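You operate a simulated robot arm through the tools that you are given. There is no shell and no other tool. Be economical: measure what you need, move in short steps, check, and stop when the job is done.

You are at the controls of a simulated two-armed robot. One attempt, no reset.

## Task
Jog the right winder back to the bad stretch and mark it.
Fine: clear the alarm with Reset, take the brake off, jog till the gauge's Off size lamp lights, press the marker once at rest, then set the brake again; Start, Zero, the dials and the clamp lever stay.

Only the result counts: the job must be done as asked and must still hold three seconds after the hand-in. Knocking over, shifting, dropping, spilling or breaking anything else fails it.

## Robot
Two 6-joint arms with fingered hands on one trunk, on a base that drives. Base frame: it is fixed to the floor where the robot stands at the start and does not move with it; the origin is under the middle of the robot, x ahead of it, y to its left, z up. Lengths are in mm, angles in degrees, forces in N, time in s.
The left shoulder is at the start at [50, 170, 1023], the right one opposite. With the tool pointing down near the work surface each hand reaches from about 520 to 780 mm from the robot's upright axis, wherever it stands, measured 20 degrees to its own side. Places, roughly: count reset button [500, 100, 600]; length preset dial [400, 0, 600]; marker button [800, -100, 1000]; right brake lever [500, 0, 800]; right reset button [900, 0, 1200]; right roller bracket [800, 0, 1000]; right speed dial [600, 200, 600]; right start button [900, 0, 1400]; right strand clamp lever [600, 100, 1200]; tolerance dial [700, -300, 900]; zero button [800, -300, 900]. Payload 3.5 kg a hand.
The tool frame of a hand sits at the grasp point between the pads (the TCP): z along the fingers, y along the line on which they close. The tips reach 26 mm beyond it. The gripper opens to 132 mm. The gripper's body begins 73 mm behind the TCP. The gripper is a hand of 3 fingers: y runs from the thumb to the fingers, the wrist lies at [0, 0, -234] in the tool frame, and closing takes about 1.5 s.
Orientation is told as [roll, pitch, yaw] about the base's x, y, z axes, in that order, counted from this pose: with the fingers straight down and closing along the base's y, the tool's x points along the base's -x, its y along +y and its z along -z.

## Interface
- The arms move only by the tool play_rows. It takes "left_plan", "right_plan" or both (then of equal length, played together; a hand with none holds still); each is one flat list of numbers, 7 for each row, row after row: the turn, a rotation vector about the tool's x, y, z in units of 6 degrees (1.0 is 6 degrees), then the shift along the tool's x, y, z in units of 25 mm (1.0 is 25 mm), then the opening, from 0 (shut) to 1 (fully open). In form: [ax, ay, az, dx, dy, dz, grip, ax, ay, az, dx, dy, dz, grip, ...]. A call has 1 to 20 rows; each row shifts and turns the commanded pose from where the row before left it, along the tool's axes as they then stand. A call with a number of a shift or a turn outside -1 to 1 is refused whole. A row lasts 0.2 s, in which the tool goes at most 50 mm and 8.6 degrees; a call with a longer step from one row to the next is refused whole, and so is a gripper value outside its range. A pose out of reach is approached as far as the arm can. The call stops where the force on the tool passes 40 N (or 10 N more than at its start, if that is more) or the arm is blocked; 0.2 s more then pass. The fingers move at their own pace (about 108 mm/s each) and stop on an object; they squeeze with about 22 N. The grip force told is the motor's: it shows also when the fingers shut on nothing. Time passes only in rows, and 0.2 s behind the last, so rows that do not move let the fingers close. The reply holds the time, the measured pose of the TCP, the force on the tool along the base axes, the opening and the grip force, in the units named above and with some noise, with the torque about the TCP (base axes, N m) and any sound that the robot's microphone picked up.
- Cameras (640 x 400 px; columns grow to the right, rows downward): "scene" is now at [40.1, -8, 1619]; the picture's right is [-0.08, -1.00, 0.00], its down [-0.70, 0.05, -0.72] and it looks along [0.71, -0.05, -0.70] (base axes); focal length 291 px, centre (320, 200). "left" rides on the left gripper at [-62, 3, -92] in its tool frame; the picture's right is [-0.05, -1.00, 0.00], its down [0.83, -0.04, -0.56] and it looks along [0.55, -0.03, 0.83] (tool axes); focal length 230 px, centre (320, 200). "right" rides on the right gripper at [62, 3, -92] in its tool frame; the picture's right is [-0.05, 1.00, 0.00], its down [-0.83, -0.04, -0.56] and it looks along [-0.55, -0.03, 0.83] (tool axes); focal length 230 px, centre (320, 200). There is no depth. A picture from a camera that has moved, and an enlarged one, comes with that camera's place and axes in the base frame and with its lens.
- get_image(camera): a new picture of that camera. No time passes.
- raise_lower(by): slides the trunk up (or, below 0, down) by that many mm; the arms and the scene camera ride with it, the base frame stays. It gives what a move gives, with no picture.
- drive_base(legs): drives the robot by 1 to 6 legs, each [ahead, left, turn to the left] in mm, mm and degrees, along the robot's own axes; the way and the turn of a leg run together, so that a leg with both is an arc; at most 1500 mm and 180 degrees a leg. The arms and the cameras ride along, it lands a little off, and it stops where it bumps. It gives what a move gives.
- grasp_type(shape, hand): the hand has 3 fingers and takes this shape, open, in about a second: jaw (thumb against the fingers, like two jaws); tri (thumb and two fingers); tip (a fingertip pinch); poke (one finger out to press); point (the index stretched); flat (the hand flat); cup (the hand cupped); fist (a fist). The gripper value then closes the fingers along that shape, each until it touches; the sizes above hold for jaw. It gives what a move gives, with no picture.
- aim_head(pan, tilt): turns the head with the scene camera to pan (to the left, within 86 degrees either way) and tilt (down, from -29 to 69), counted from straight ahead of the robot. It gives what a move gives.
- zoom(camera, box): a new picture of the part [left, top, right, bottom] of that camera's present view, enlarged. No time passes.
- hand_in(): hands the job in; it is judged then, once.

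Work in short steps. Places have to be worked out from the pictures, the camera data and where the tool is seen: move nearer, look again, correct. Check each grasp and each placing, and mend what went wrong. You have 120 turns and 108 pictures in all, those below and enlarged ones among them. Open the grippers and draw the arms clear of the work before you hand the job in, unless the task says otherwise; then end with one line.

The tools are called as a command line: name --argument value ..., lists and objects as JSON in quotes. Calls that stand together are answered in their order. play_rows: Moves the arms, as the interface text tells. Its arguments: {"type":"object","properties":{"left_plan":{"type":"array","items":{"type":"number"}},"right_plan":{"type":"array","items":{"type":"number"}}},"required":[]} The other tools are called the same way: raise_lower (by) slides the trunk up or down; grasp_type (shape, hand) gives the hand a shape; drive_base (legs) drives the base; aim_head (pan, tilt) turns the head that bears the scene camera; get_image (camera) takes a picture; zoom (camera, box) takes an enlarged picture of a part of a camera's view; hand_in () hands the job in.

At the start:

```text
time_s: 0.0
left_position: [532.7, 167.1, 1149.6]
left_tcp_rot: [0.0, -0.3, 0.1]
left_ft_force: [0.0, -0.2, 0.6]
left_wrist_torque: [-0.01, -0.01, -0.01]
left_finger_gap: 131.9
left_gripper_force: 0.1
left_shape: jaw
right_position: [612.3, -267.3, 999.4]
right_tcp_rot: [0.0, -0.1, -0.1]
right_ft_force: [0.4, -0.4, -0.2]
right_wrist_torque: [0.0, -0.01, 0.01]
right_finger_gap: 131.7
right_gripper_force: 0.0
right_shape: jaw
trunk travel left (down, up): [-639.0, 71.0]
robot x, y, heading: [-0.6, 0.6, 0.0]
head pan, tilt: [-4.4, 44.2]
```

scene: 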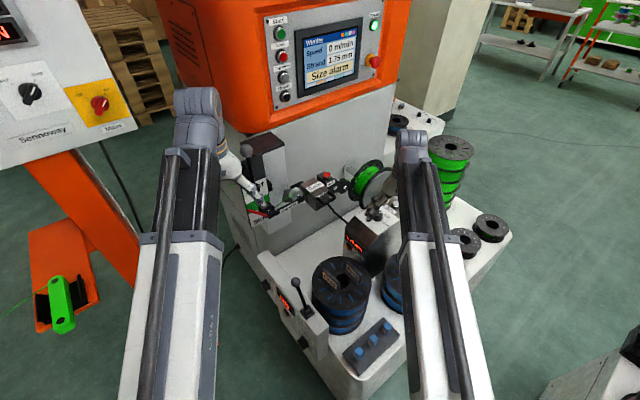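
right: 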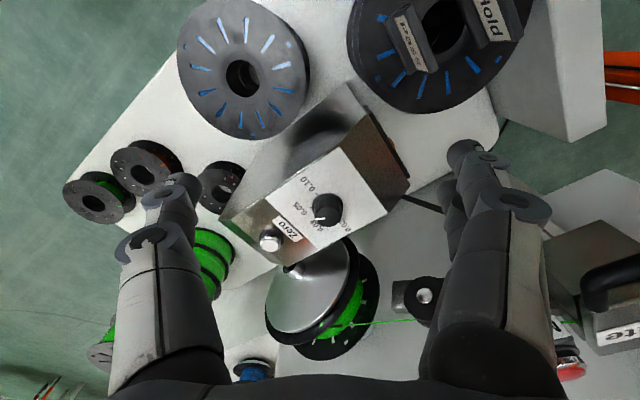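
left: 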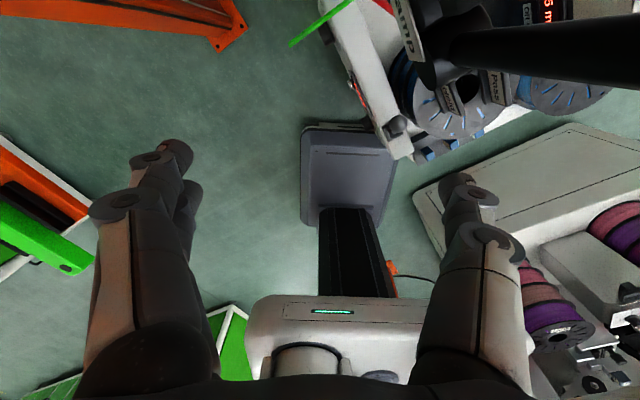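

The scene shows the winder with its panel ahead; I'll zoom in on the panel and the lower work area to read labels.

zoom --camera "scene" --box '[240, 0, 400, 110]'

zoom --camera "scene" --box '[220, 120, 420, 245]'

zoom --camera "scene" --box '[240, 220, 440, 390]'

```text
3.64 times, centred on (320, 55) of scene
camera zoom: at [40.1, -8.0, 1619.0], right [-0.08, -1.0, 0.0], down [-0.7, 0.05, -0.72], along [0.71, -0.05, -0.7], focal length 1057 px, centre (320, 727)
```

zoom: 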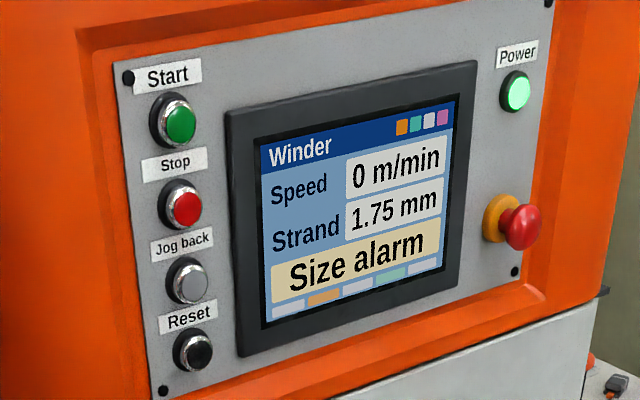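

```text
3.20 times, centred on (320, 182) of scene
camera zoom: at [40.1, -8.0, 1619.0], right [-0.08, -1.0, 0.0], down [-0.7, 0.05, -0.72], along [0.71, -0.05, -0.7], focal length 930 px, centre (320, 256)
```

zoom: 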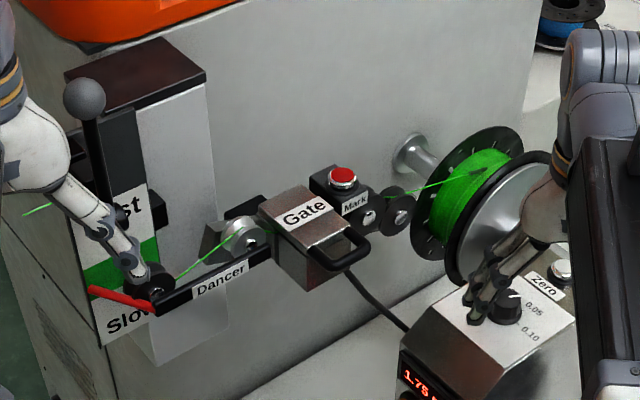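

```text
2.35 times, centred on (340, 305) of scene
camera zoom: at [40.1, -8.0, 1619.0], right [-0.08, -1.0, 0.0], down [-0.7, 0.05, -0.72], along [0.71, -0.05, -0.7], focal length 684 px, centre (273, -47)
```

zoom: 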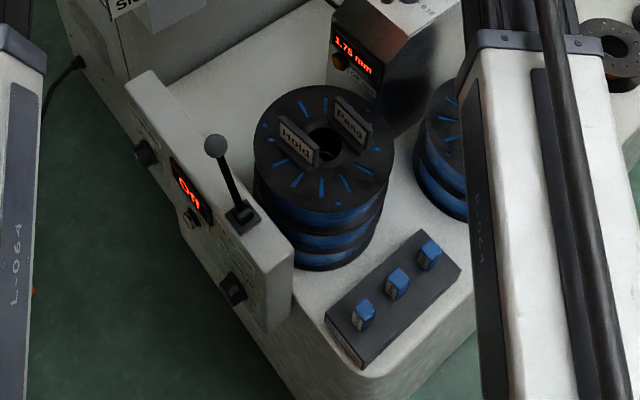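

The panel (Start/Stop/Jog back/Reset) is near x 900, the brake lever near [510, 35, 800]. I'll give the left hand the poke shape and turn it to point forward, moving up to panel height.

grasp_type --hand "left" --shape "poke"

play_rows --left_plan '[0, -1, 0, 0, 0, 0, 1, 0, -1, 0, 0, 0, 0, 1, 0, -1, 0, 0, 0, 0, 1, 0, -1, 0, 0, 0, 0, 1, 0, -1, 0, 0, 0, 0, 1, 0, -1, 0, 0, 0, 0, 1, 0, -1, 0, 0, 0, 0, 1, 0, -1, 0, 0, 0, 0, 1, 0, -1, 0, 0, 0, 0, 1, 0, -1, 0, 0, 0, 0, 1, 0, -1, 0, 0, 0, 0, 1, 0, -1, 0, 0, 0, 0, 1, 0, -1, 0, 0, 0, 0, 1, 0, -1, 0, 0, 0, 0, 1, 0, -1, 0, 0, 0, 0, 1]'

get_image --camera "left"

get_image --camera "scene"

```text
time_s: 0.9
left_position: [534.6, 167.1, 1149.0]
left_tcp_rot: [0.0, -0.3, 0.0]
left_ft_force: [-0.6, 0.8, 0.8]
left_wrist_torque: [0.01, 0.01, -0.05]
left_finger_gap: 0.2
left_gripper_force: 0.0
left_shape: poke
right_position: [613.4, -267.2, 1000.2]
right_tcp_rot: [0.0, 0.0, 0.0]
right_ft_force: [0.8, -0.2, 0.5]
right_wrist_torque: [0.03, -0.02, 0.0]
right_finger_gap: 132.2
right_gripper_force: 0.1
right_shape: jaw
trunk travel left (down, up): [-639.0, 71.0]
robot x, y, heading: [2.4, -2.8, 0.2]
head pan, tilt: [-4.4, 44.2]
```

```text
time_s: 3.7
left_position: [680.4, 174.4, 1221.9]
left_tcp_rot: [0.0, -76.5, 0.5]
left_ft_force: [-10.5, 15.0, 5.1]
left_wrist_torque: [-0.57, 0.24, -1.74]
left_finger_gap: 0.0
left_gripper_force: 0.1
left_shape: poke
left hand out of reach, approached as far as the arm can: row 5, 6, 7, 8, 9, 10, 11, 12, 13
right_position: [613.2, -264.2, 999.7]
right_tcp_rot: [0.0, 0.0, 0.2]
right_ft_force: [0.3, 0.0, 0.0]
right_wrist_torque: [-0.05, 0.02, 0.01]
right_finger_gap: 132.1
right_gripper_force: 0.1
right_shape: jaw
trunk travel left (down, up): [-639.0, 71.0]
robot x, y, heading: [0.6, 1.2, 0.1]
head pan, tilt: [-4.4, 44.2]
stopped in row 13 (left hand): the force on the tool passed its limit at 41 N (the readings are from after the stop); the commanded pose is now the measured one
```

```text
101 pictures are left
camera left: at [605.4, 174.8, 1303.9], right [0.02, -1.0, 0.05], down [-0.73, -0.05, -0.68], along [0.68, -0.02, -0.73], focal length 230 px, centre (320, 200)
```

left: 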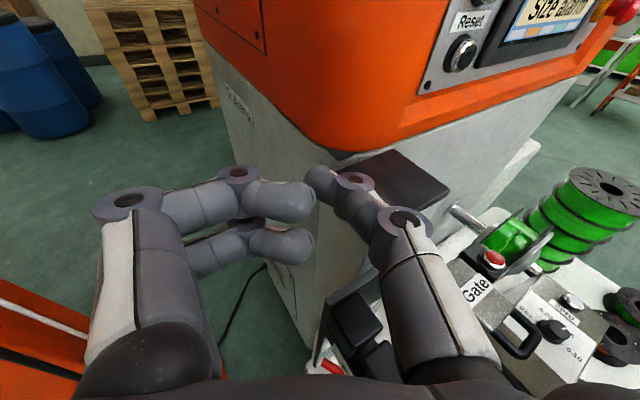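

```text
100 pictures are left
camera scene: at [38.6, -5.1, 1619.1], right [-0.07, -1.0, 0.0], down [-0.7, 0.05, -0.72], along [0.72, -0.05, -0.7], focal length 291 px, centre (320, 200)
```

scene: 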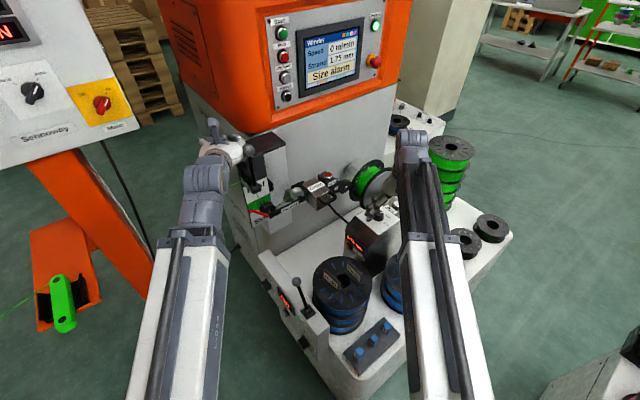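

The hand met something (force +y 15, −x 10) and stopped; I must check against the clamp lever/dancer post. Zooming in.

zoom --camera "scene" --box '[180, 100, 340, 220]'

zoom --camera "left" --box '[240, 140, 480, 400]'

```text
3.33 times, centred on (260, 160) of scene
camera zoom: at [38.6, -5.1, 1619.1], right [-0.07, -1.0, 0.0], down [-0.7, 0.05, -0.72], along [0.72, -0.05, -0.7], focal length 969 px, centre (520, 333)
```

zoom: 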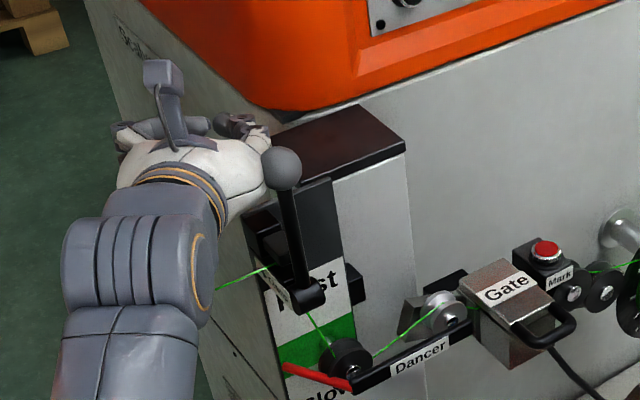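

```text
1.54 times, centred on (360, 270) of left
camera zoom: at [605.4, 174.8, 1303.9], right [0.02, -1.0, 0.05], down [-0.73, -0.05, -0.68], along [0.68, -0.02, -0.73], focal length 354 px, centre (258, 92)
```

zoom: 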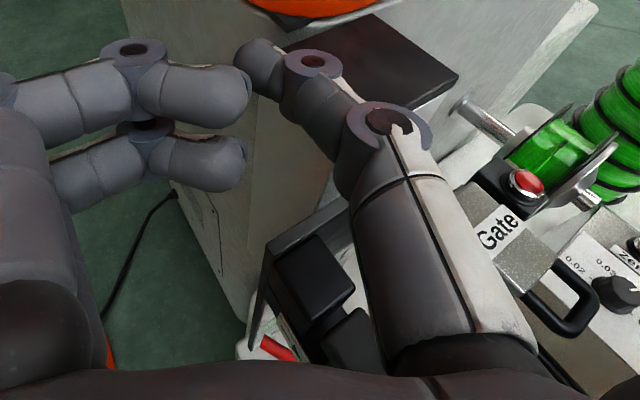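

The left hand is against the clamp lever's post/ball, which appears still in its starting place. I'll back away to the left (+y), then check it.

play_rows --left_plan '[0, 0, 0, 0, 0.5, 0, 1, 0, 0, 0, 0, 1, 0, 1, 0, 0, 0, 0, 1, 0, 1, 0, 0, 0, 0, 1, 0, 1, 0, 0, 0, 0, 1, -0.5, 1]'

zoom --camera "scene" --box '[164, 100, 356, 220]'

```text
time_s: 4.9
left_position: [668.9, 279.5, 1221.6]
left_tcp_rot: [0.1, -76.4, 0.1]
left_ft_force: [0.3, 0.3, -0.2]
left_wrist_torque: [-0.03, 0.0, -0.01]
left_finger_gap: 0.3
left_gripper_force: 0.1
left_shape: poke
right_position: [614.3, -265.9, 1001.1]
right_tcp_rot: [0.0, 0.0, 0.1]
right_ft_force: [0.1, -0.1, -0.6]
right_wrist_torque: [0.03, -0.02, 0.04]
right_finger_gap: 132.3
right_gripper_force: 0.0
right_shape: jaw
trunk travel left (down, up): [-639.0, 71.0]
robot x, y, heading: [0.0, -0.3, 0.0]
head pan, tilt: [-4.4, 44.2]
```

```text
3.33 times, centred on (260, 160) of scene
camera zoom: at [39.6, -7.3, 1619.0], right [-0.08, -1.0, 0.0], down [-0.7, 0.05, -0.72], along [0.71, -0.05, -0.7], focal length 969 px, centre (520, 333)
```

zoom: 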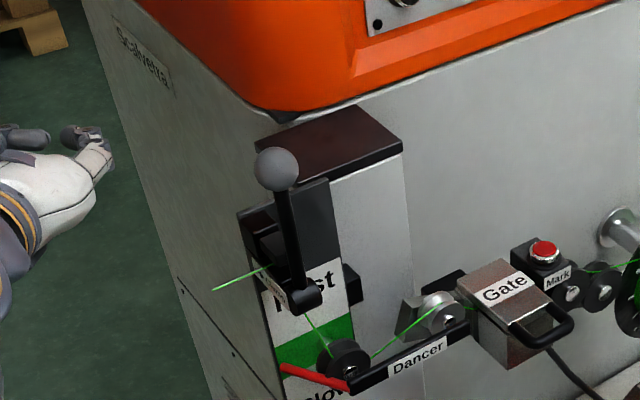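

The clamp lever and strand look unchanged. Triangulation puts Reset at about [870, 37, 1241] and Jog back at about [870, 35, 1295], with the panel facing (-0.84, -0.54), which suits the right hand. I'll shape the right hand to poke and swing it forward about its wrist.

grasp_type --hand "right" --shape "poke"

play_rows --right_plan '[0, 0, 0, 0, 0, -1, 1, 0, 0, 0, 0, 0, -1, 1, 0, -1, 0, -0.98, 0, 0, 1, 0, -1, 0, -0.98, 0, 0, 1, 0, -1, 0, -0.98, 0, 0, 1, 0, -1, 0, -0.98, 0, 0, 1, 0, -1, 0, -0.98, 0, 0, 1, 0, -1, 0, -0.98, 0, 0, 1, 0, -1, 0, -0.98, 0, 0, 1, 0, -1, 0, -0.98, 0, 0, 1, 0, -1, 0, -0.8, 0, -0.5, 1, 0, -1, 0, -0.8, 0, -0.5, 1, 0, -1, 0, -0.6, 0, -0.5, 1, 0, -1, 0, -0.6, 0, -0.5, 1, 0, -1, 0, -0.4, 0, -0.5, 1, 0, -1, 0, -0.4, 0, -0.5, 1, 0, -1, 0, -0.4, 0, -0.5, 1]'

get_image --camera "scene"

get_image --camera "right"

```text
time_s: 5.8
left_position: [669.9, 279.9, 1223.2]
left_tcp_rot: [0.0, -76.5, 0.3]
left_ft_force: [-0.7, 0.5, 0.4]
left_wrist_torque: [0.0, 0.01, 0.01]
left_finger_gap: 0.0
left_gripper_force: 0.0
left_shape: poke
right_position: [613.9, -266.3, 1000.3]
right_tcp_rot: [0.0, 0.0, 0.0]
right_ft_force: [-0.8, 0.0, 0.6]
right_wrist_torque: [-0.02, 0.0, 0.01]
right_finger_gap: 0.0
right_gripper_force: 0.0
right_shape: poke
trunk travel left (down, up): [-639.0, 71.0]
robot x, y, heading: [-0.8, 0.7, -0.2]
head pan, tilt: [-4.4, 44.2]
```

```text
time_s: 9.4
left_position: [668.5, 280.9, 1223.3]
left_tcp_rot: [0.0, -76.4, 0.2]
left_ft_force: [0.2, -0.8, -0.4]
left_wrist_torque: [0.04, -0.04, 0.05]
left_finger_gap: 0.0
left_gripper_force: 0.1
left_shape: poke
right_position: [756.5, -266.8, 1240.6]
right_tcp_rot: [163.1, -90.0, -163.0]
right_ft_force: [0.4, -0.6, -0.7]
right_wrist_torque: [0.03, -0.01, -0.03]
right_finger_gap: 0.0
right_gripper_force: 0.0
right_shape: poke
trunk travel left (down, up): [-639.0, 71.0]
robot x, y, heading: [-1.4, -1.7, -0.1]
head pan, tilt: [-4.4, 44.2]
```

```text
96 pictures are left
camera scene: at [39.7, -7.6, 1619.0], right [-0.08, -1.0, 0.0], down [-0.7, 0.05, -0.72], along [0.71, -0.05, -0.7], focal length 291 px, centre (320, 200)
```

scene: 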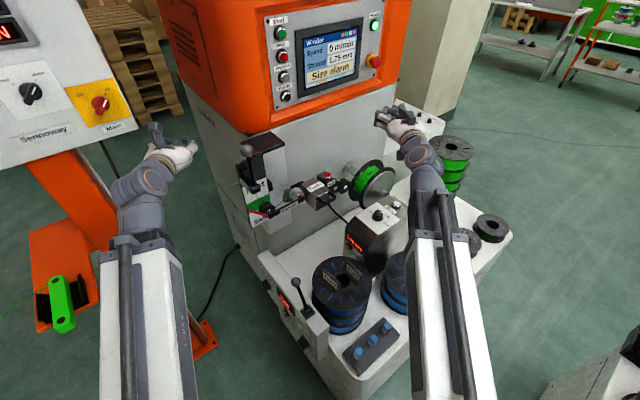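

```text
95 pictures are left
camera right: at [666.1, -262.7, 1178.3], right [0.0, 1.0, 0.05], down [-0.56, -0.04, 0.83], along [0.83, -0.03, 0.56], focal length 230 px, centre (320, 200)
```

right: 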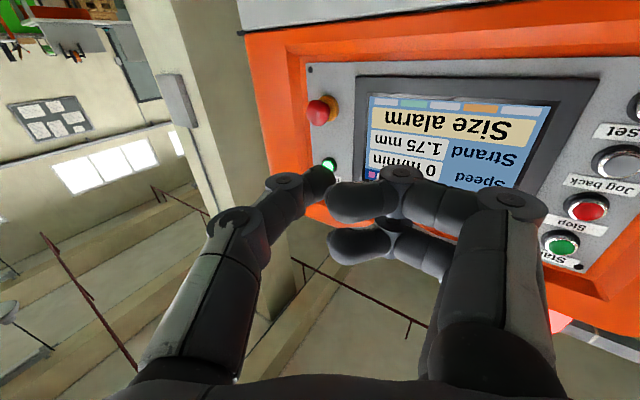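

The right hand now points ahead at z 1240. I'll zoom on the hand to see which finger is the poking one.

zoom --camera "scene" --box '[360, 80, 480, 200]'

zoom --camera "right" --box '[160, 100, 560, 350]'

zoom --camera "scene" --box '[120, 100, 220, 200]'

```text
3.33 times, centred on (420, 140) of scene
camera zoom: at [39.7, -7.6, 1619.0], right [-0.08, -1.0, 0.0], down [-0.7, 0.05, -0.72], along [0.71, -0.05, -0.7], focal length 969 px, centre (-13, 400)
```

zoom: 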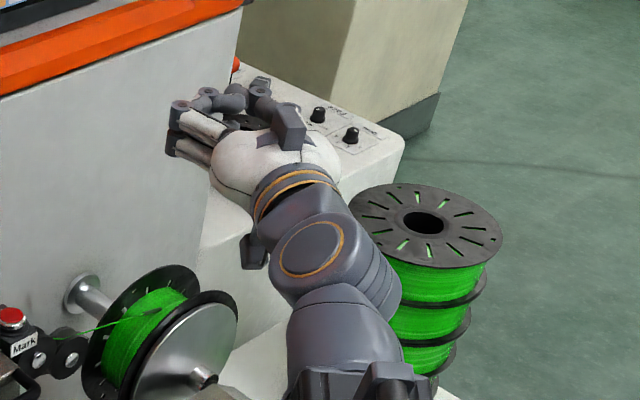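

```text
1.60 times, centred on (360, 225) of right
camera zoom: at [666.1, -262.7, 1178.3], right [0.0, 1.0, 0.05], down [-0.56, -0.04, 0.83], along [0.83, -0.03, 0.56], focal length 368 px, centre (256, 160)
```

zoom: 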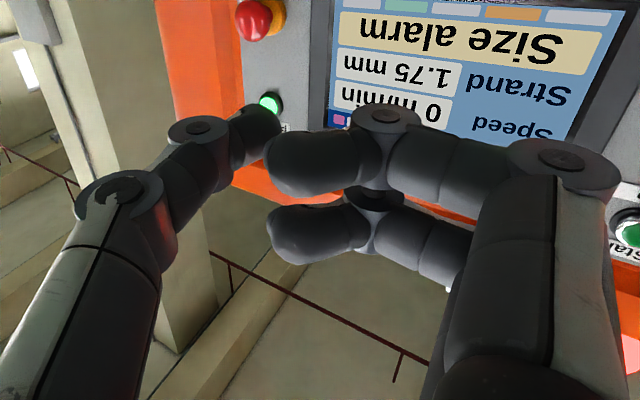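

```text
4.00 times, centred on (170, 150) of scene
camera zoom: at [39.7, -7.6, 1619.0], right [-0.08, -1.0, 0.0], down [-0.7, 0.05, -0.72], along [0.71, -0.05, -0.7], focal length 1162 px, centre (920, 400)
```

zoom: 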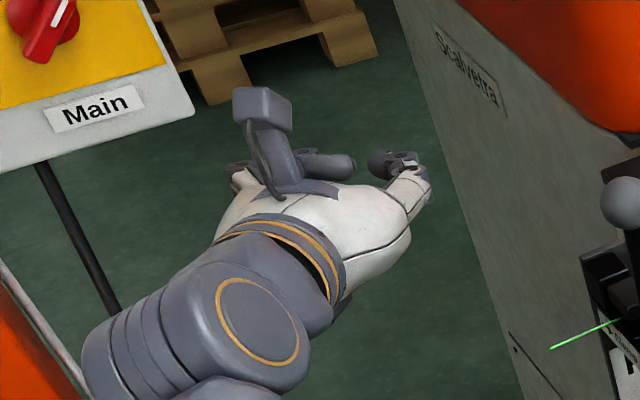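

In poke the digits all seem bent; I'll try the "point" shape and compare.

grasp_type --hand "right" --shape "point"

get_image --camera "right"

zoom --camera "scene" --box '[360, 80, 480, 200]'

```text
time_s: 10.3
left_position: [668.8, 281.0, 1222.5]
left_tcp_rot: [0.1, -76.4, 0.2]
left_ft_force: [0.8, -0.5, -0.6]
left_wrist_torque: [-0.01, -0.01, -0.01]
left_finger_gap: 0.0
left_gripper_force: 0.0
left_shape: poke
right_position: [758.1, -266.9, 1239.5]
right_tcp_rot: [1.0, -90.0, -0.8]
right_ft_force: [-0.4, 0.3, 0.6]
right_wrist_torque: [0.02, -0.01, -0.01]
right_finger_gap: 0.2
right_gripper_force: 0.0
right_shape: point
trunk travel left (down, up): [-639.0, 71.0]
robot x, y, heading: [1.9, -2.0, 0.2]
head pan, tilt: [-4.4, 44.2]
```

```text
91 pictures are left
camera right: at [666.3, -262.6, 1178.3], right [0.0, 1.0, 0.05], down [-0.55, -0.04, 0.83], along [0.83, -0.03, 0.55], focal length 230 px, centre (320, 200)
```

right: 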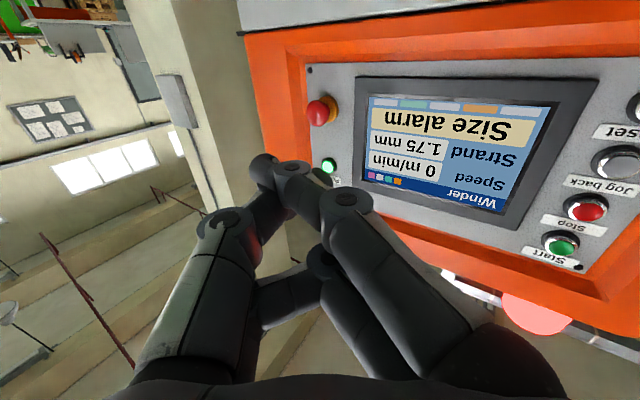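

```text
3.33 times, centred on (420, 140) of scene
camera zoom: at [39.8, -7.5, 1619.0], right [-0.08, -1.0, 0.0], down [-0.7, 0.05, -0.72], along [0.71, -0.05, -0.7], focal length 969 px, centre (-13, 400)
```

zoom: 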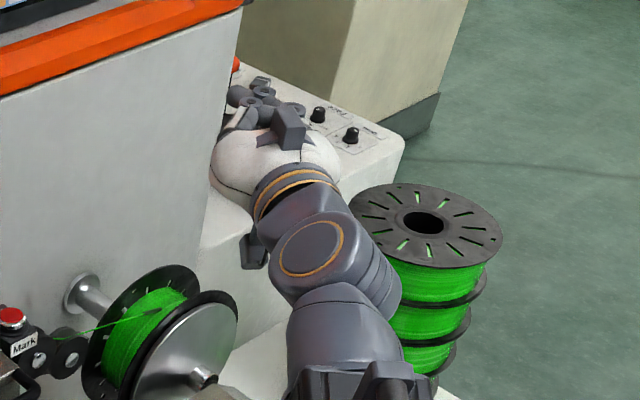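

The point shape isn't clearer. A closed jaw has known geometry (tips 26 mm beyond the TCP), so I'll use that as a probe and start yawing toward the panel normal (+33°).

grasp_type --hand "right" --shape "jaw"

play_rows --right_plan '[0, 0, 0, 0, 0, -1, 0, -1, 0, 0, 0, 0, 0, 0, -1, 0, 0, 0, 0, 0, 0, -1, 0, 0, 0, 0, 0, 0, -1, 0, 0, 0, 0, 0, 0, -1, 0, 0, 0, 0, 0, 0, -0.5, 0, 0, 0, 0, 0, 0, 0, 0, 0, 0, 0, 0, 0, 0, 0, 0, 0, 0, 0, 0]'

get_image --camera "right"

get_image --camera "scene"

```text
time_s: 11.2
left_position: [670.2, 281.0, 1221.6]
left_tcp_rot: [0.1, -76.4, 0.1]
left_ft_force: [-0.4, -0.7, 0.0]
left_wrist_torque: [-0.04, -0.02, -0.02]
left_finger_gap: 0.0
left_gripper_force: 0.0
left_shape: poke
right_position: [758.7, -266.0, 1240.1]
right_tcp_rot: [-2.6, -90.0, 2.6]
right_ft_force: [0.1, 0.0, -0.6]
right_wrist_torque: [-0.02, 0.02, -0.02]
right_finger_gap: 94.9
right_gripper_force: 0.0
right_shape: jaw
trunk travel left (down, up): [-639.0, 71.0]
robot x, y, heading: [-2.0, 1.0, 0.2]
head pan, tilt: [-4.4, 44.2]
```

```text
time_s: 13.2
left_position: [669.2, 281.4, 1222.5]
left_tcp_rot: [0.1, -76.4, 0.3]
left_ft_force: [-0.7, -0.6, -0.2]
left_wrist_torque: [0.03, -0.03, -0.01]
left_finger_gap: 0.0
left_gripper_force: 0.0
left_shape: poke
right_position: [733.2, -265.4, 1239.4]
right_tcp_rot: [-7.6, -90.0, 40.8]
right_ft_force: [0.0, -0.4, 0.0]
right_wrist_torque: [0.0, 0.0, 0.04]
right_finger_gap: 0.1
right_gripper_force: 22.2
right_shape: jaw
trunk travel left (down, up): [-639.0, 71.0]
robot x, y, heading: [1.2, 1.5, -0.3]
head pan, tilt: [-4.4, 44.2]
```

```text
89 pictures are left
camera right: at [654.7, -313.1, 1177.9], right [-0.55, 0.84, 0.05], down [-0.44, -0.34, 0.83], along [0.71, 0.43, 0.55], focal length 230 px, centre (320, 200)
```

right: 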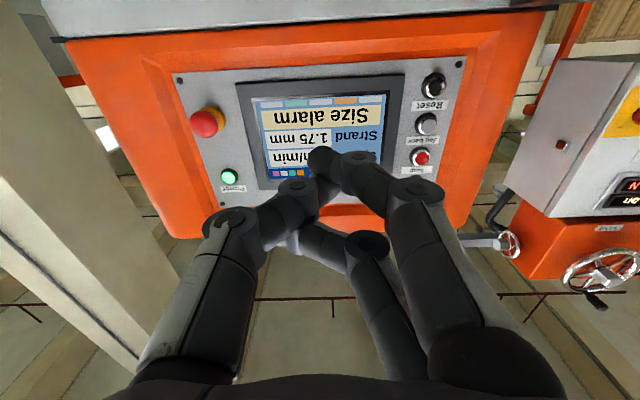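

```text
88 pictures are left
camera scene: at [39.8, -7.6, 1619.0], right [-0.08, -1.0, 0.0], down [-0.7, 0.05, -0.72], along [0.71, -0.05, -0.7], focal length 291 px, centre (320, 200)
```

scene: 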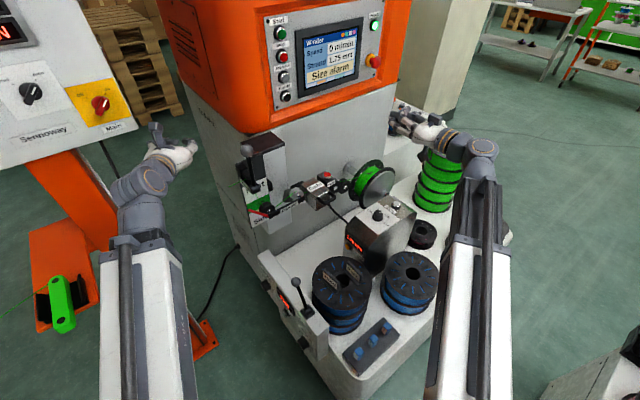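

Re-triangulated: Reset ≈ [880, 37, 1236], Jog back ≈ [878, 35, 1291]. I'll move parallel to the panel, then partly in, and look again.

play_rows --right_plan '[0, 0, 0, 0, 1, 0, 0, 0, 0, 0, 0, 1, 0, 0, 0, 0, 0, 0, 1, 0, 0, 0, 0, 0, 0, 1, 0, 0, 0, 0, 0, 0, 1, 0, 0, 0, 0, 0, 0, 1, 0, 0, 0, 0, 0, 0, 1, 0, 0, 0, 0, 0, 0, 0, 1, 0, 0, 0, 0, 0, 0, 1, 0, 0, 0, 0, 0, 0, 1, 0, 0, 0, 0, 0, 0, 1, 0]'

get_image --camera "right"

get_image --camera "scene"

```text
time_s: 15.6
left_position: [669.7, 281.6, 1222.1]
left_tcp_rot: [0.0, -76.4, 0.3]
left_ft_force: [-0.8, 0.0, 1.3]
left_wrist_torque: [-0.06, 0.0, -0.01]
left_finger_gap: 0.0
left_gripper_force: 0.1
left_shape: poke
right_position: [735.6, -66.8, 1243.4]
right_tcp_rot: [-20.1, -90.1, 53.2]
right_ft_force: [-0.3, 0.3, 0.5]
right_wrist_torque: [0.01, -0.02, -0.01]
right_finger_gap: 0.0
right_gripper_force: 21.5
right_shape: jaw
right hand out of reach, approached as far as the arm can: row 7
trunk travel left (down, up): [-639.0, 71.0]
robot x, y, heading: [-1.5, 1.9, 0.1]
head pan, tilt: [-4.4, 44.2]
```

```text
87 pictures are left
camera right: at [658.0, -114.5, 1181.4], right [-0.54, 0.84, 0.05], down [-0.44, -0.34, 0.83], along [0.71, 0.43, 0.55], focal length 230 px, centre (320, 200)
```

right: 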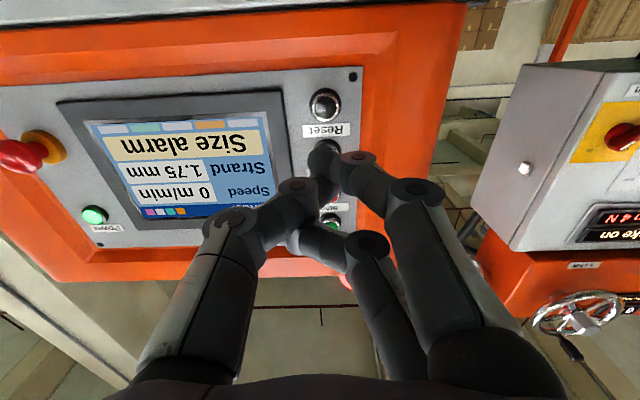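

```text
86 pictures are left
camera scene: at [40.0, -7.4, 1619.0], right [-0.08, -1.0, 0.0], down [-0.7, 0.05, -0.72], along [0.71, -0.05, -0.7], focal length 291 px, centre (320, 200)
```

scene: 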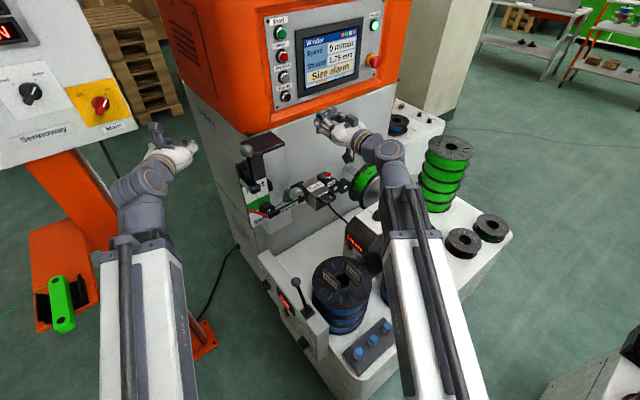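

Reset re-measures at [884, 37, 1236], 180 mm ahead along the tool axis with small lateral corrections. I'll go in 120 mm.

play_rows --right_plan '[0, 0, 0, 0.28, 0.28, 1, 0, 0, 0, 0, 0, 0, 1, 0, 0, 0, 0, 0, 0, 1, 0, 0, 0, 0, 0, 0, 1, 0, 0, 0, 0, 0, 0, 0.8, 0]'

get_image --camera "right"

zoom --camera "scene" --box '[240, 0, 400, 100]'

```text
time_s: 16.8
left_position: [669.2, 280.2, 1222.4]
left_tcp_rot: [0.0, -76.4, 0.2]
left_ft_force: [-0.2, 0.4, -0.6]
left_wrist_torque: [0.0, -0.02, 0.04]
left_finger_gap: 0.0
left_gripper_force: 0.1
left_shape: poke
right_position: [833.1, 4.2, 1235.9]
right_tcp_rot: [-6.8, -90.0, 39.8]
right_ft_force: [-0.3, -0.5, 0.6]
right_wrist_torque: [0.0, 0.05, 0.02]
right_finger_gap: 0.0
right_gripper_force: 21.7
right_shape: jaw
trunk travel left (down, up): [-639.0, 71.0]
robot x, y, heading: [-0.3, 0.2, -0.1]
head pan, tilt: [-4.4, 44.2]
```

```text
85 pictures are left
camera right: at [754.9, -42.5, 1174.1], right [-0.54, 0.84, 0.05], down [-0.44, -0.34, 0.83], along [0.71, 0.43, 0.55], focal length 230 px, centre (320, 200)
```

right: 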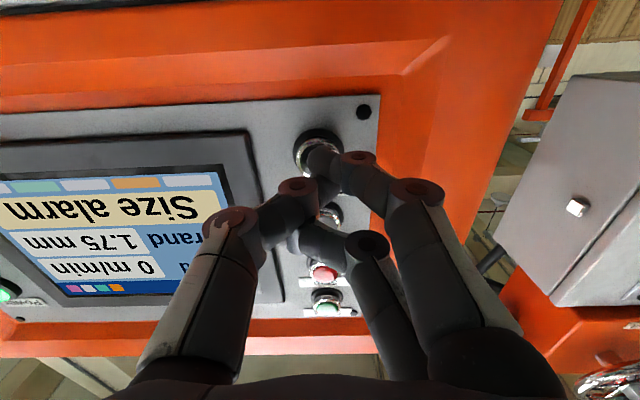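

```text
4.00 times, centred on (320, 50) of scene
camera zoom: at [39.9, -7.4, 1619.0], right [-0.08, -1.0, 0.0], down [-0.7, 0.05, -0.72], along [0.71, -0.05, -0.7], focal length 1162 px, centre (320, 800)
```

zoom: 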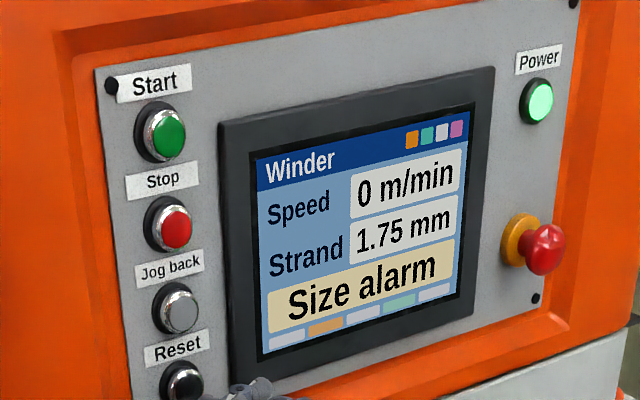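

Aligned within a few mm; contact expected in about 36 mm. I'll advance in small steps to press Reset.

play_rows --right_plan '[0, 0, 0, 0.1, 0, 0.8, 0, 0, 0, 0, 0, 0, 0.3, 0, 0, 0, 0, 0, 0, 0.2, 0, 0, 0, 0, 0, 0, 0.2, 0, 0, 0, 0, 0, 0, 0.1, 0]'

get_image --camera "right"

zoom --camera "scene" --box '[240, 20, 400, 120]'

```text
time_s: 17.8
left_position: [666.1, 276.4, 1224.6]
left_tcp_rot: [0.3, -76.5, -0.2]
left_ft_force: [0.0, -0.4, 0.2]
left_wrist_torque: [0.0, 0.01, -0.03]
left_finger_gap: 0.2
left_gripper_force: 0.0
left_shape: poke
right_position: [861.5, 14.0, 1235.5]
right_tcp_rot: [-143.0, -89.8, 175.4]
right_ft_force: [-22.0, -16.4, -1.9]
right_wrist_torque: [-0.04, 0.08, 0.22]
right_finger_gap: 0.0
right_gripper_force: 21.7
right_shape: jaw
trunk travel left (down, up): [-639.0, 71.0]
robot x, y, heading: [0.3, -2.2, -0.2]
head pan, tilt: [-4.4, 44.2]
heard: click
stopped in row 5 (right hand): the force on the tool passed its limit at 41 N (the readings are from after the stop); the commanded pose is now the measured one
```

```text
83 pictures are left
camera right: at [782.9, -31.7, 1173.3], right [-0.54, 0.84, 0.05], down [-0.45, -0.33, 0.83], along [0.72, 0.42, 0.56], focal length 230 px, centre (320, 200)
```

right: 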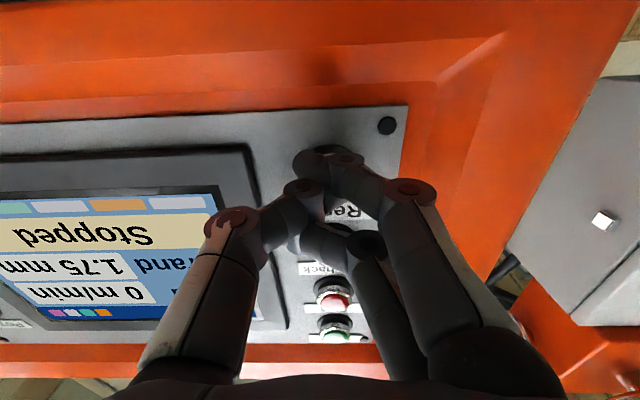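

```text
4.00 times, centred on (320, 70) of scene
camera zoom: at [36.0, -9.8, 1619.1], right [-0.08, -1.0, 0.0], down [-0.69, 0.05, -0.72], along [0.72, -0.05, -0.7], focal length 1162 px, centre (320, 720)
```

zoom: 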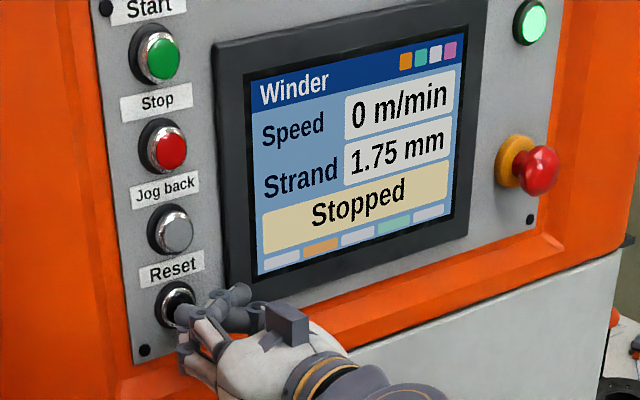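

Click heard and the display now says "Stopped": alarm cleared. I back the right hand off, shift to in front of Jog back, and look at the brake box.

play_rows --right_plan '[0, 0, 0, 0, 0, -1, 0, 0, 0, 0, 0, 0, -1, 0, 0, 0, 0, -1, 0, 0, 0, 0, 0, 0, -1, 0, 0, 0]'

zoom --camera "scene" --box '[245, 240, 405, 340]'

zoom --camera "scene" --box '[320, 200, 440, 275]'

```text
time_s: 18.8
left_position: [669.3, 278.9, 1223.4]
left_tcp_rot: [0.1, -76.4, 0.0]
left_ft_force: [-0.2, -0.6, -0.4]
left_wrist_torque: [0.0, 0.03, 0.02]
left_finger_gap: 0.1
left_gripper_force: 0.1
left_shape: poke
right_position: [822.3, -5.6, 1283.3]
right_tcp_rot: [-59.4, -89.9, 92.0]
right_ft_force: [-0.3, 0.2, 0.2]
right_wrist_torque: [-0.03, -0.01, 0.04]
right_finger_gap: 0.2
right_gripper_force: 22.2
right_shape: jaw
trunk travel left (down, up): [-639.0, 71.0]
robot x, y, heading: [-0.9, 1.6, -0.1]
head pan, tilt: [-4.4, 44.2]
```

```text
4.00 times, centred on (325, 290) of scene
camera zoom: at [39.4, -7.8, 1619.0], right [-0.08, -1.0, 0.0], down [-0.7, 0.05, -0.72], along [0.71, -0.05, -0.7], focal length 1162 px, centre (300, -160)
```

zoom: 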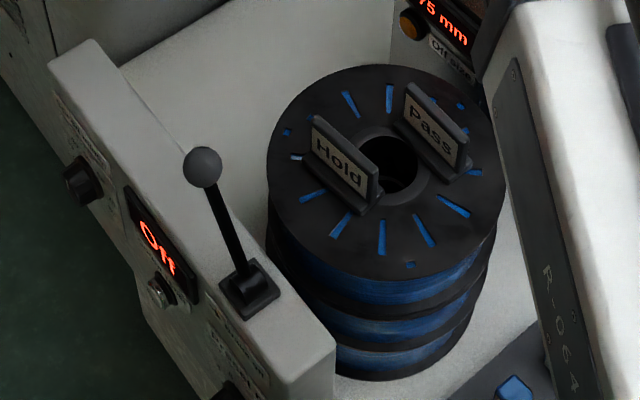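

```text
5.33 times, centred on (380, 238) of scene
camera zoom: at [39.4, -7.8, 1619.0], right [-0.08, -1.0, 0.0], down [-0.7, 0.05, -0.72], along [0.71, -0.05, -0.7], focal length 1550 px, centre (0, 0)
```

zoom: 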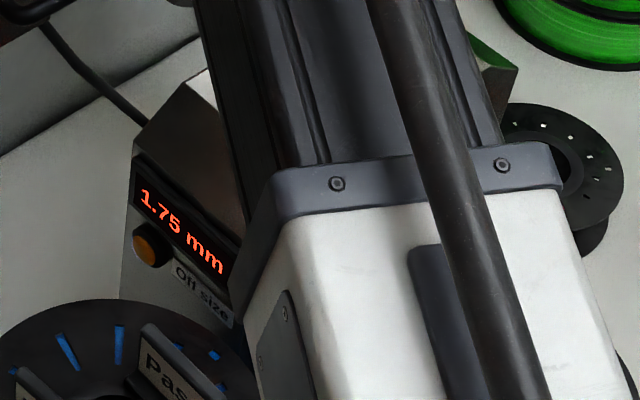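

The Off size lamp (amber) is visible from the scene camera with the right arm here. Now I swing the left hand back to tool-down, clear of the clamp lever, to inspect the brake lever.

play_rows --left_plan '[0, 1, 0, 0.98, 0, 0, 1, 0, 1, 0, 0.98, 0, 0, 1, 0, 1, 0, 0.98, 0, 0, 1, 0, 1, 0, 0.98, 0, 0, 1, 0, 1, 0, 0.98, 0, 0, 1, 0, 1, 0, 0.98, 0, 0, 1, 0, 1, 0, 0.98, 0, 0, 1, 0, 1, 0, 0.98, 0, 0, 1, 0, 1, 0, 0.98, 0, 0, 1, 0, 1, 0, 0.8, 0, 0, 1, 0, 1, 0, 0.6, 0, 0, 1, 0, 1, 0, 0.3, 0, 0, 1, 0, 0.75, 0, 0.2, 0, 0, 1]'

get_image --camera "left"

```text
time_s: 21.6
left_position: [494.1, 277.5, 1041.3]
left_tcp_rot: [0.0, 0.2, 0.2]
left_ft_force: [-0.2, 0.2, -0.1]
left_wrist_torque: [0.0, 0.0, 0.01]
left_finger_gap: 0.0
left_gripper_force: 0.0
left_shape: poke
right_position: [823.3, -7.6, 1283.2]
right_tcp_rot: [-47.8, -90.0, 80.4]
right_ft_force: [-0.2, 1.0, 0.4]
right_wrist_torque: [0.01, -0.02, 0.01]
right_finger_gap: 0.1
right_gripper_force: 21.5
right_shape: jaw
trunk travel left (down, up): [-639.0, 71.0]
robot x, y, heading: [-3.2, 3.7, -0.0]
head pan, tilt: [-4.4, 44.2]
```

```text
79 pictures are left
camera left: at [556.1, 281.3, 1135.2], right [0.06, -1.0, 0.0], down [-0.83, -0.05, 0.56], along [-0.56, -0.03, -0.83], focal length 230 px, centre (320, 200)
```

left: 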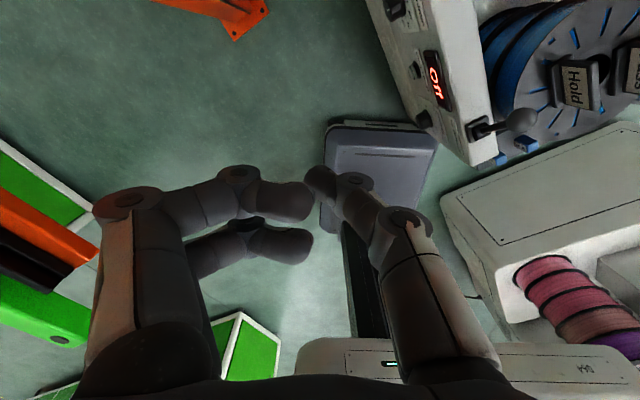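

Brake ball triangulates near [498, 34, 836]. I'll zoom to read the labels around the brake lever.

zoom --camera "left" --box '[360, 0, 600, 180]'

zoom --camera "scene" --box '[255, 255, 335, 335]'

```text
2.22 times, centred on (480, 90) of left
camera zoom: at [556.1, 281.3, 1135.2], right [0.06, -1.0, 0.0], down [-0.83, -0.05, 0.56], along [-0.56, -0.03, -0.83], focal length 511 px, centre (-36, 444)
```

zoom: 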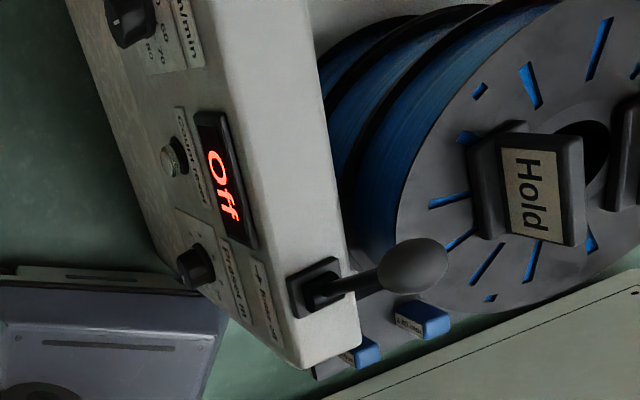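

```text
5.00 times, centred on (295, 295) of scene
camera zoom: at [39.5, -7.9, 1619.0], right [-0.08, -1.0, 0.0], down [-0.7, 0.05, -0.72], along [0.71, -0.05, -0.7], focal length 1453 px, centre (445, -275)
```

zoom: 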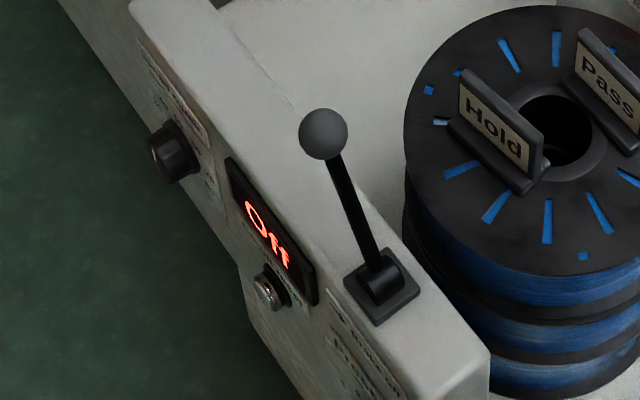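

There's a plate with an arrow by the lever; zooming tighter.

zoom --camera "left" --box '[420, 70, 510, 140]'

```text
5.71 times, centred on (465, 105) of left
camera zoom: at [556.1, 281.3, 1135.2], right [0.06, -1.0, 0.0], down [-0.83, -0.05, 0.56], along [-0.56, -0.03, -0.83], focal length 1315 px, centre (-509, 743)
```

zoom: 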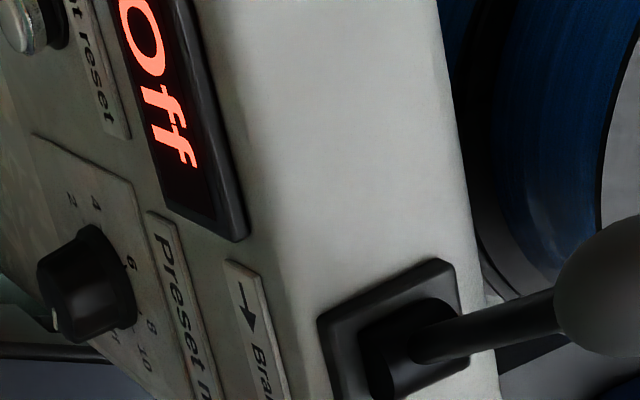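

The plate reads "arrow + Brake" but the arrow's sense is unclear. I'll lower the left hand nearer the box's side for a better look.

play_rows --left_plan '[0, 0, 0, 0, -1, 1, 1, 0, 0, 0, 0, -1, 1, 1, 0, 0, 0, 0, 0, 1, 1, 0, 0, 0, 0, 0, 1, 1, 0, 0, 0, 0, 0, 1, 1, 0, 0, 0, 0, 0, 1, 1]'

get_image --camera "left"

```text
time_s: 23.0
left_position: [495.4, 228.4, 890.3]
left_tcp_rot: [-0.1, 0.1, 0.3]
left_ft_force: [0.3, 0.0, 0.2]
left_wrist_torque: [0.02, -0.01, -0.01]
left_finger_gap: 0.0
left_gripper_force: 0.0
left_shape: poke
right_position: [822.9, -7.9, 1282.3]
right_tcp_rot: [-50.7, -89.9, 83.3]
right_ft_force: [0.0, 0.0, -0.2]
right_wrist_torque: [0.0, -0.03, 0.01]
right_finger_gap: 0.0
right_gripper_force: 21.9
right_shape: jaw
trunk travel left (down, up): [-639.0, 71.0]
robot x, y, heading: [-5.3, -2.0, 0.3]
head pan, tilt: [-4.4, 44.2]
```

```text
75 pictures are left
camera left: at [556.1, 231.7, 985.1], right [0.06, -1.0, 0.0], down [-0.83, -0.05, 0.56], along [-0.56, -0.03, -0.83], focal length 230 px, centre (320, 200)
```

left: 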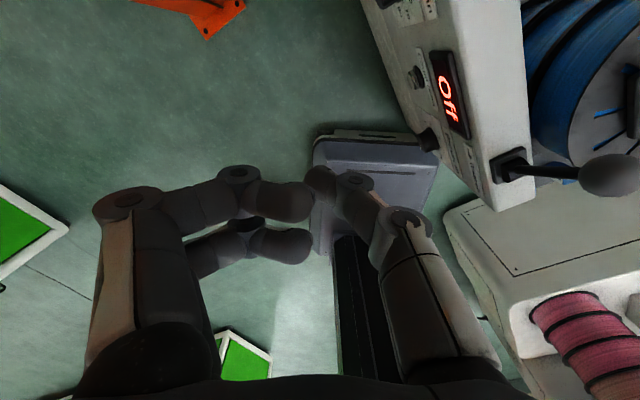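

zoom --camera "left" --box '[440, 130, 530, 210]'

```text
5.00 times, centred on (485, 170) of left
camera zoom: at [556.1, 231.7, 985.1], right [0.06, -1.0, 0.0], down [-0.83, -0.05, 0.56], along [-0.56, -0.03, -0.83], focal length 1150 px, centre (-505, 350)
```

zoom: 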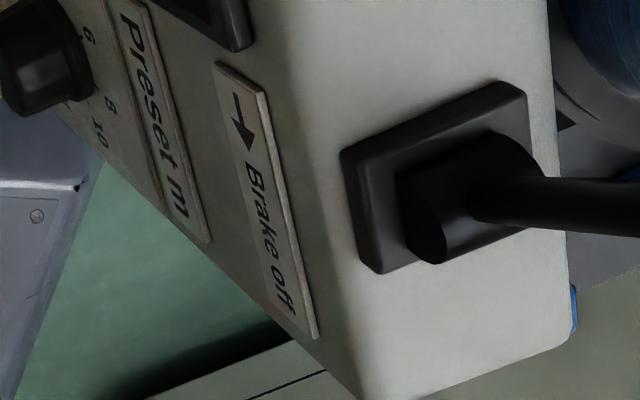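

The plate clearly reads "→ Brake off", the arrow pointing towards the robot end: off = lever pulled towards me along (-0.84, -0.54). The ball (≈[496, 34, 838]) would end near x 408, too close for the arm, so I want to back up 150 mm; first I check the surroundings.

aim_head --pan 86 --tilt 45

get_image --camera "scene"

aim_head --pan -86 --tilt 45

get_image --camera "scene"

```text
time_s: 24.7
left_position: [494.4, 229.4, 891.5]
left_tcp_rot: [0.0, 0.1, 0.2]
left_ft_force: [-0.5, -0.3, 0.5]
left_wrist_torque: [0.03, 0.01, 0.01]
left_finger_gap: 0.0
left_gripper_force: 0.2
left_shape: poke
right_position: [823.0, -8.5, 1282.9]
right_tcp_rot: [-53.4, -89.9, 86.0]
right_ft_force: [0.4, 0.1, -0.3]
right_wrist_torque: [-0.01, 0.0, 0.01]
right_finger_gap: 0.0
right_gripper_force: 21.6
right_shape: jaw
trunk travel left (down, up): [-639.0, 71.0]
robot x, y, heading: [4.5, 3.5, -0.1]
head pan, tilt: [85.9, 45.0]
```

```text
73 pictures are left
camera scene: at [-36.5, 79.4, 1617.9], right [1.0, -0.07, 0.0], down [-0.05, -0.71, -0.71], along [0.05, 0.71, -0.71], focal length 291 px, centre (320, 200)
```

scene: 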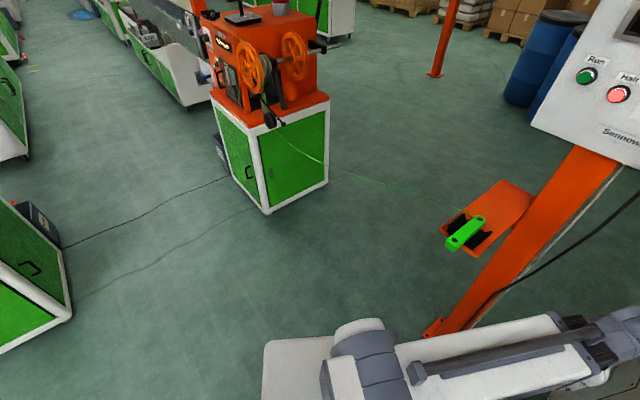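

```text
time_s: 27.3
left_position: [494.2, 229.7, 891.5]
left_tcp_rot: [0.0, 0.1, 0.1]
left_ft_force: [-0.9, 0.2, -0.2]
left_wrist_torque: [-0.02, -0.02, 0.04]
left_finger_gap: 0.0
left_gripper_force: 0.0
left_shape: poke
right_position: [823.7, -7.8, 1282.4]
right_tcp_rot: [-52.9, -89.9, 85.6]
right_ft_force: [-0.8, 0.4, 0.2]
right_wrist_torque: [-0.01, -0.01, 0.03]
right_finger_gap: 0.0
right_gripper_force: 22.0
right_shape: jaw
trunk travel left (down, up): [-639.0, 71.0]
robot x, y, heading: [-1.0, -2.2, 0.1]
head pan, tilt: [-85.9, 45.0]
```

```text
72 pictures are left
camera scene: at [-36.5, -82.8, 1617.9], right [-1.0, -0.07, 0.0], down [-0.05, 0.71, -0.71], along [0.05, -0.71, -0.71], focal length 291 px, centre (320, 200)
```

scene: 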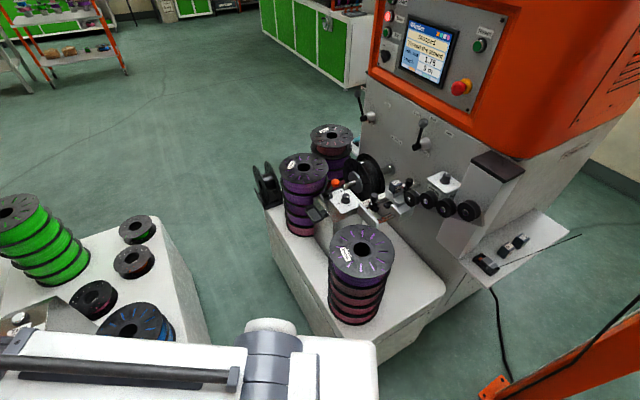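

The right-rear has another winder's tray corner near [-220, -360], so I'd go left then back a little, and use the right hand on the brake. First retract the right hand from the panel and swing it tool-down (keeping yaw 33°).

aim_head --pan -4.4 --tilt 50

play_rows --right_plan '[0, 0, 0, 0, 0, -1, 0, 0, 0, 0, 0, 0, -1, 0, 0, 0, 0, 0, 0, -1, 0, 0, 0, 0, 0, 0, -1, 0, 0, 0, 0, 0, 0, -1, 0, 0, 1, 0, 0.95, 0, 0, 0, 0, 1, 0, 0.95, 0, 0, 0, 0, 1, 0, 0.95, 0, 0, 0, 0, 1, 0, 0.95, 0, 0, 0, 0, 1, 0, 0.95, 0, 0, 0, 0, 1, 0, 0.9, 0, 0, 0, 0, 1, 0, 0.8, 0, 0, 0, 0, 1, 0, 0.7, 0, 0, 0, 0, 1, 0, 0.6, 0, 0, 0, 0, 1, 0, 0.5, 0, 0, 0, 0, 1, 0, 0.4, 0, 0, 0, 0, 1, 0, 0.3, 0, 0, 0, 0, 1, 0, 0.2, 0, 0, 0, 0, 1, 0, 0.1, 0, 0, 0, 0, 1, 0, 0, 0, 0, 0]'

get_image --camera "scene"

```text
time_s: 28.8
left_position: [493.8, 228.9, 891.4]
left_tcp_rot: [0.0, 0.1, 0.2]
left_ft_force: [0.0, -0.1, 0.5]
left_wrist_torque: [0.03, 0.02, -0.04]
left_finger_gap: 0.1
left_gripper_force: 0.0
left_shape: poke
right_position: [822.6, -7.7, 1284.0]
right_tcp_rot: [-52.3, -89.8, 84.9]
right_ft_force: [0.3, -0.3, 0.2]
right_wrist_torque: [0.02, 0.0, -0.01]
right_finger_gap: 0.1
right_gripper_force: 21.7
right_shape: jaw
trunk travel left (down, up): [-639.0, 71.0]
robot x, y, heading: [-0.6, -0.6, 0.2]
head pan, tilt: [-4.4, 50.0]
```

```text
time_s: 33.0
left_position: [492.8, 228.7, 891.0]
left_tcp_rot: [0.0, 0.0, 0.1]
left_ft_force: [0.8, -0.1, -0.4]
left_wrist_torque: [0.02, 0.01, 0.0]
left_finger_gap: 0.0
left_gripper_force: 0.1
left_shape: poke
right_position: [630.8, -129.9, 1093.0]
right_tcp_rot: [-0.1, 0.3, 32.8]
right_ft_force: [-0.6, -0.2, 0.4]
right_wrist_torque: [0.02, 0.05, 0.0]
right_finger_gap: 0.1
right_gripper_force: 22.1
right_shape: jaw
trunk travel left (down, up): [-639.0, 71.0]
robot x, y, heading: [-2.3, 2.3, -0.1]
head pan, tilt: [-4.4, 50.0]
```

```text
71 pictures are left
camera scene: at [34.7, -7.5, 1610.9], right [-0.08, -1.0, 0.0], down [-0.76, 0.06, -0.64], along [0.64, -0.05, -0.77], focal length 291 px, centre (320, 200)
```

scene: 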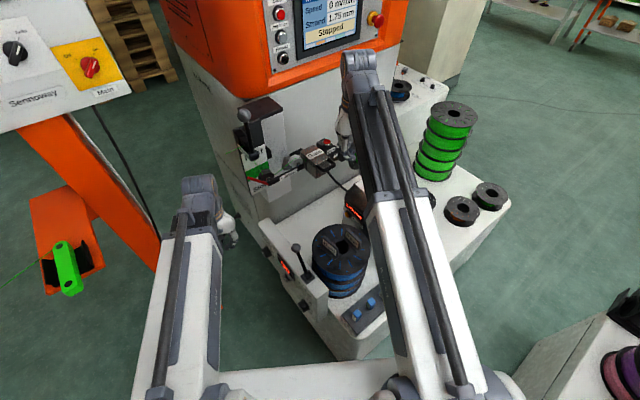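

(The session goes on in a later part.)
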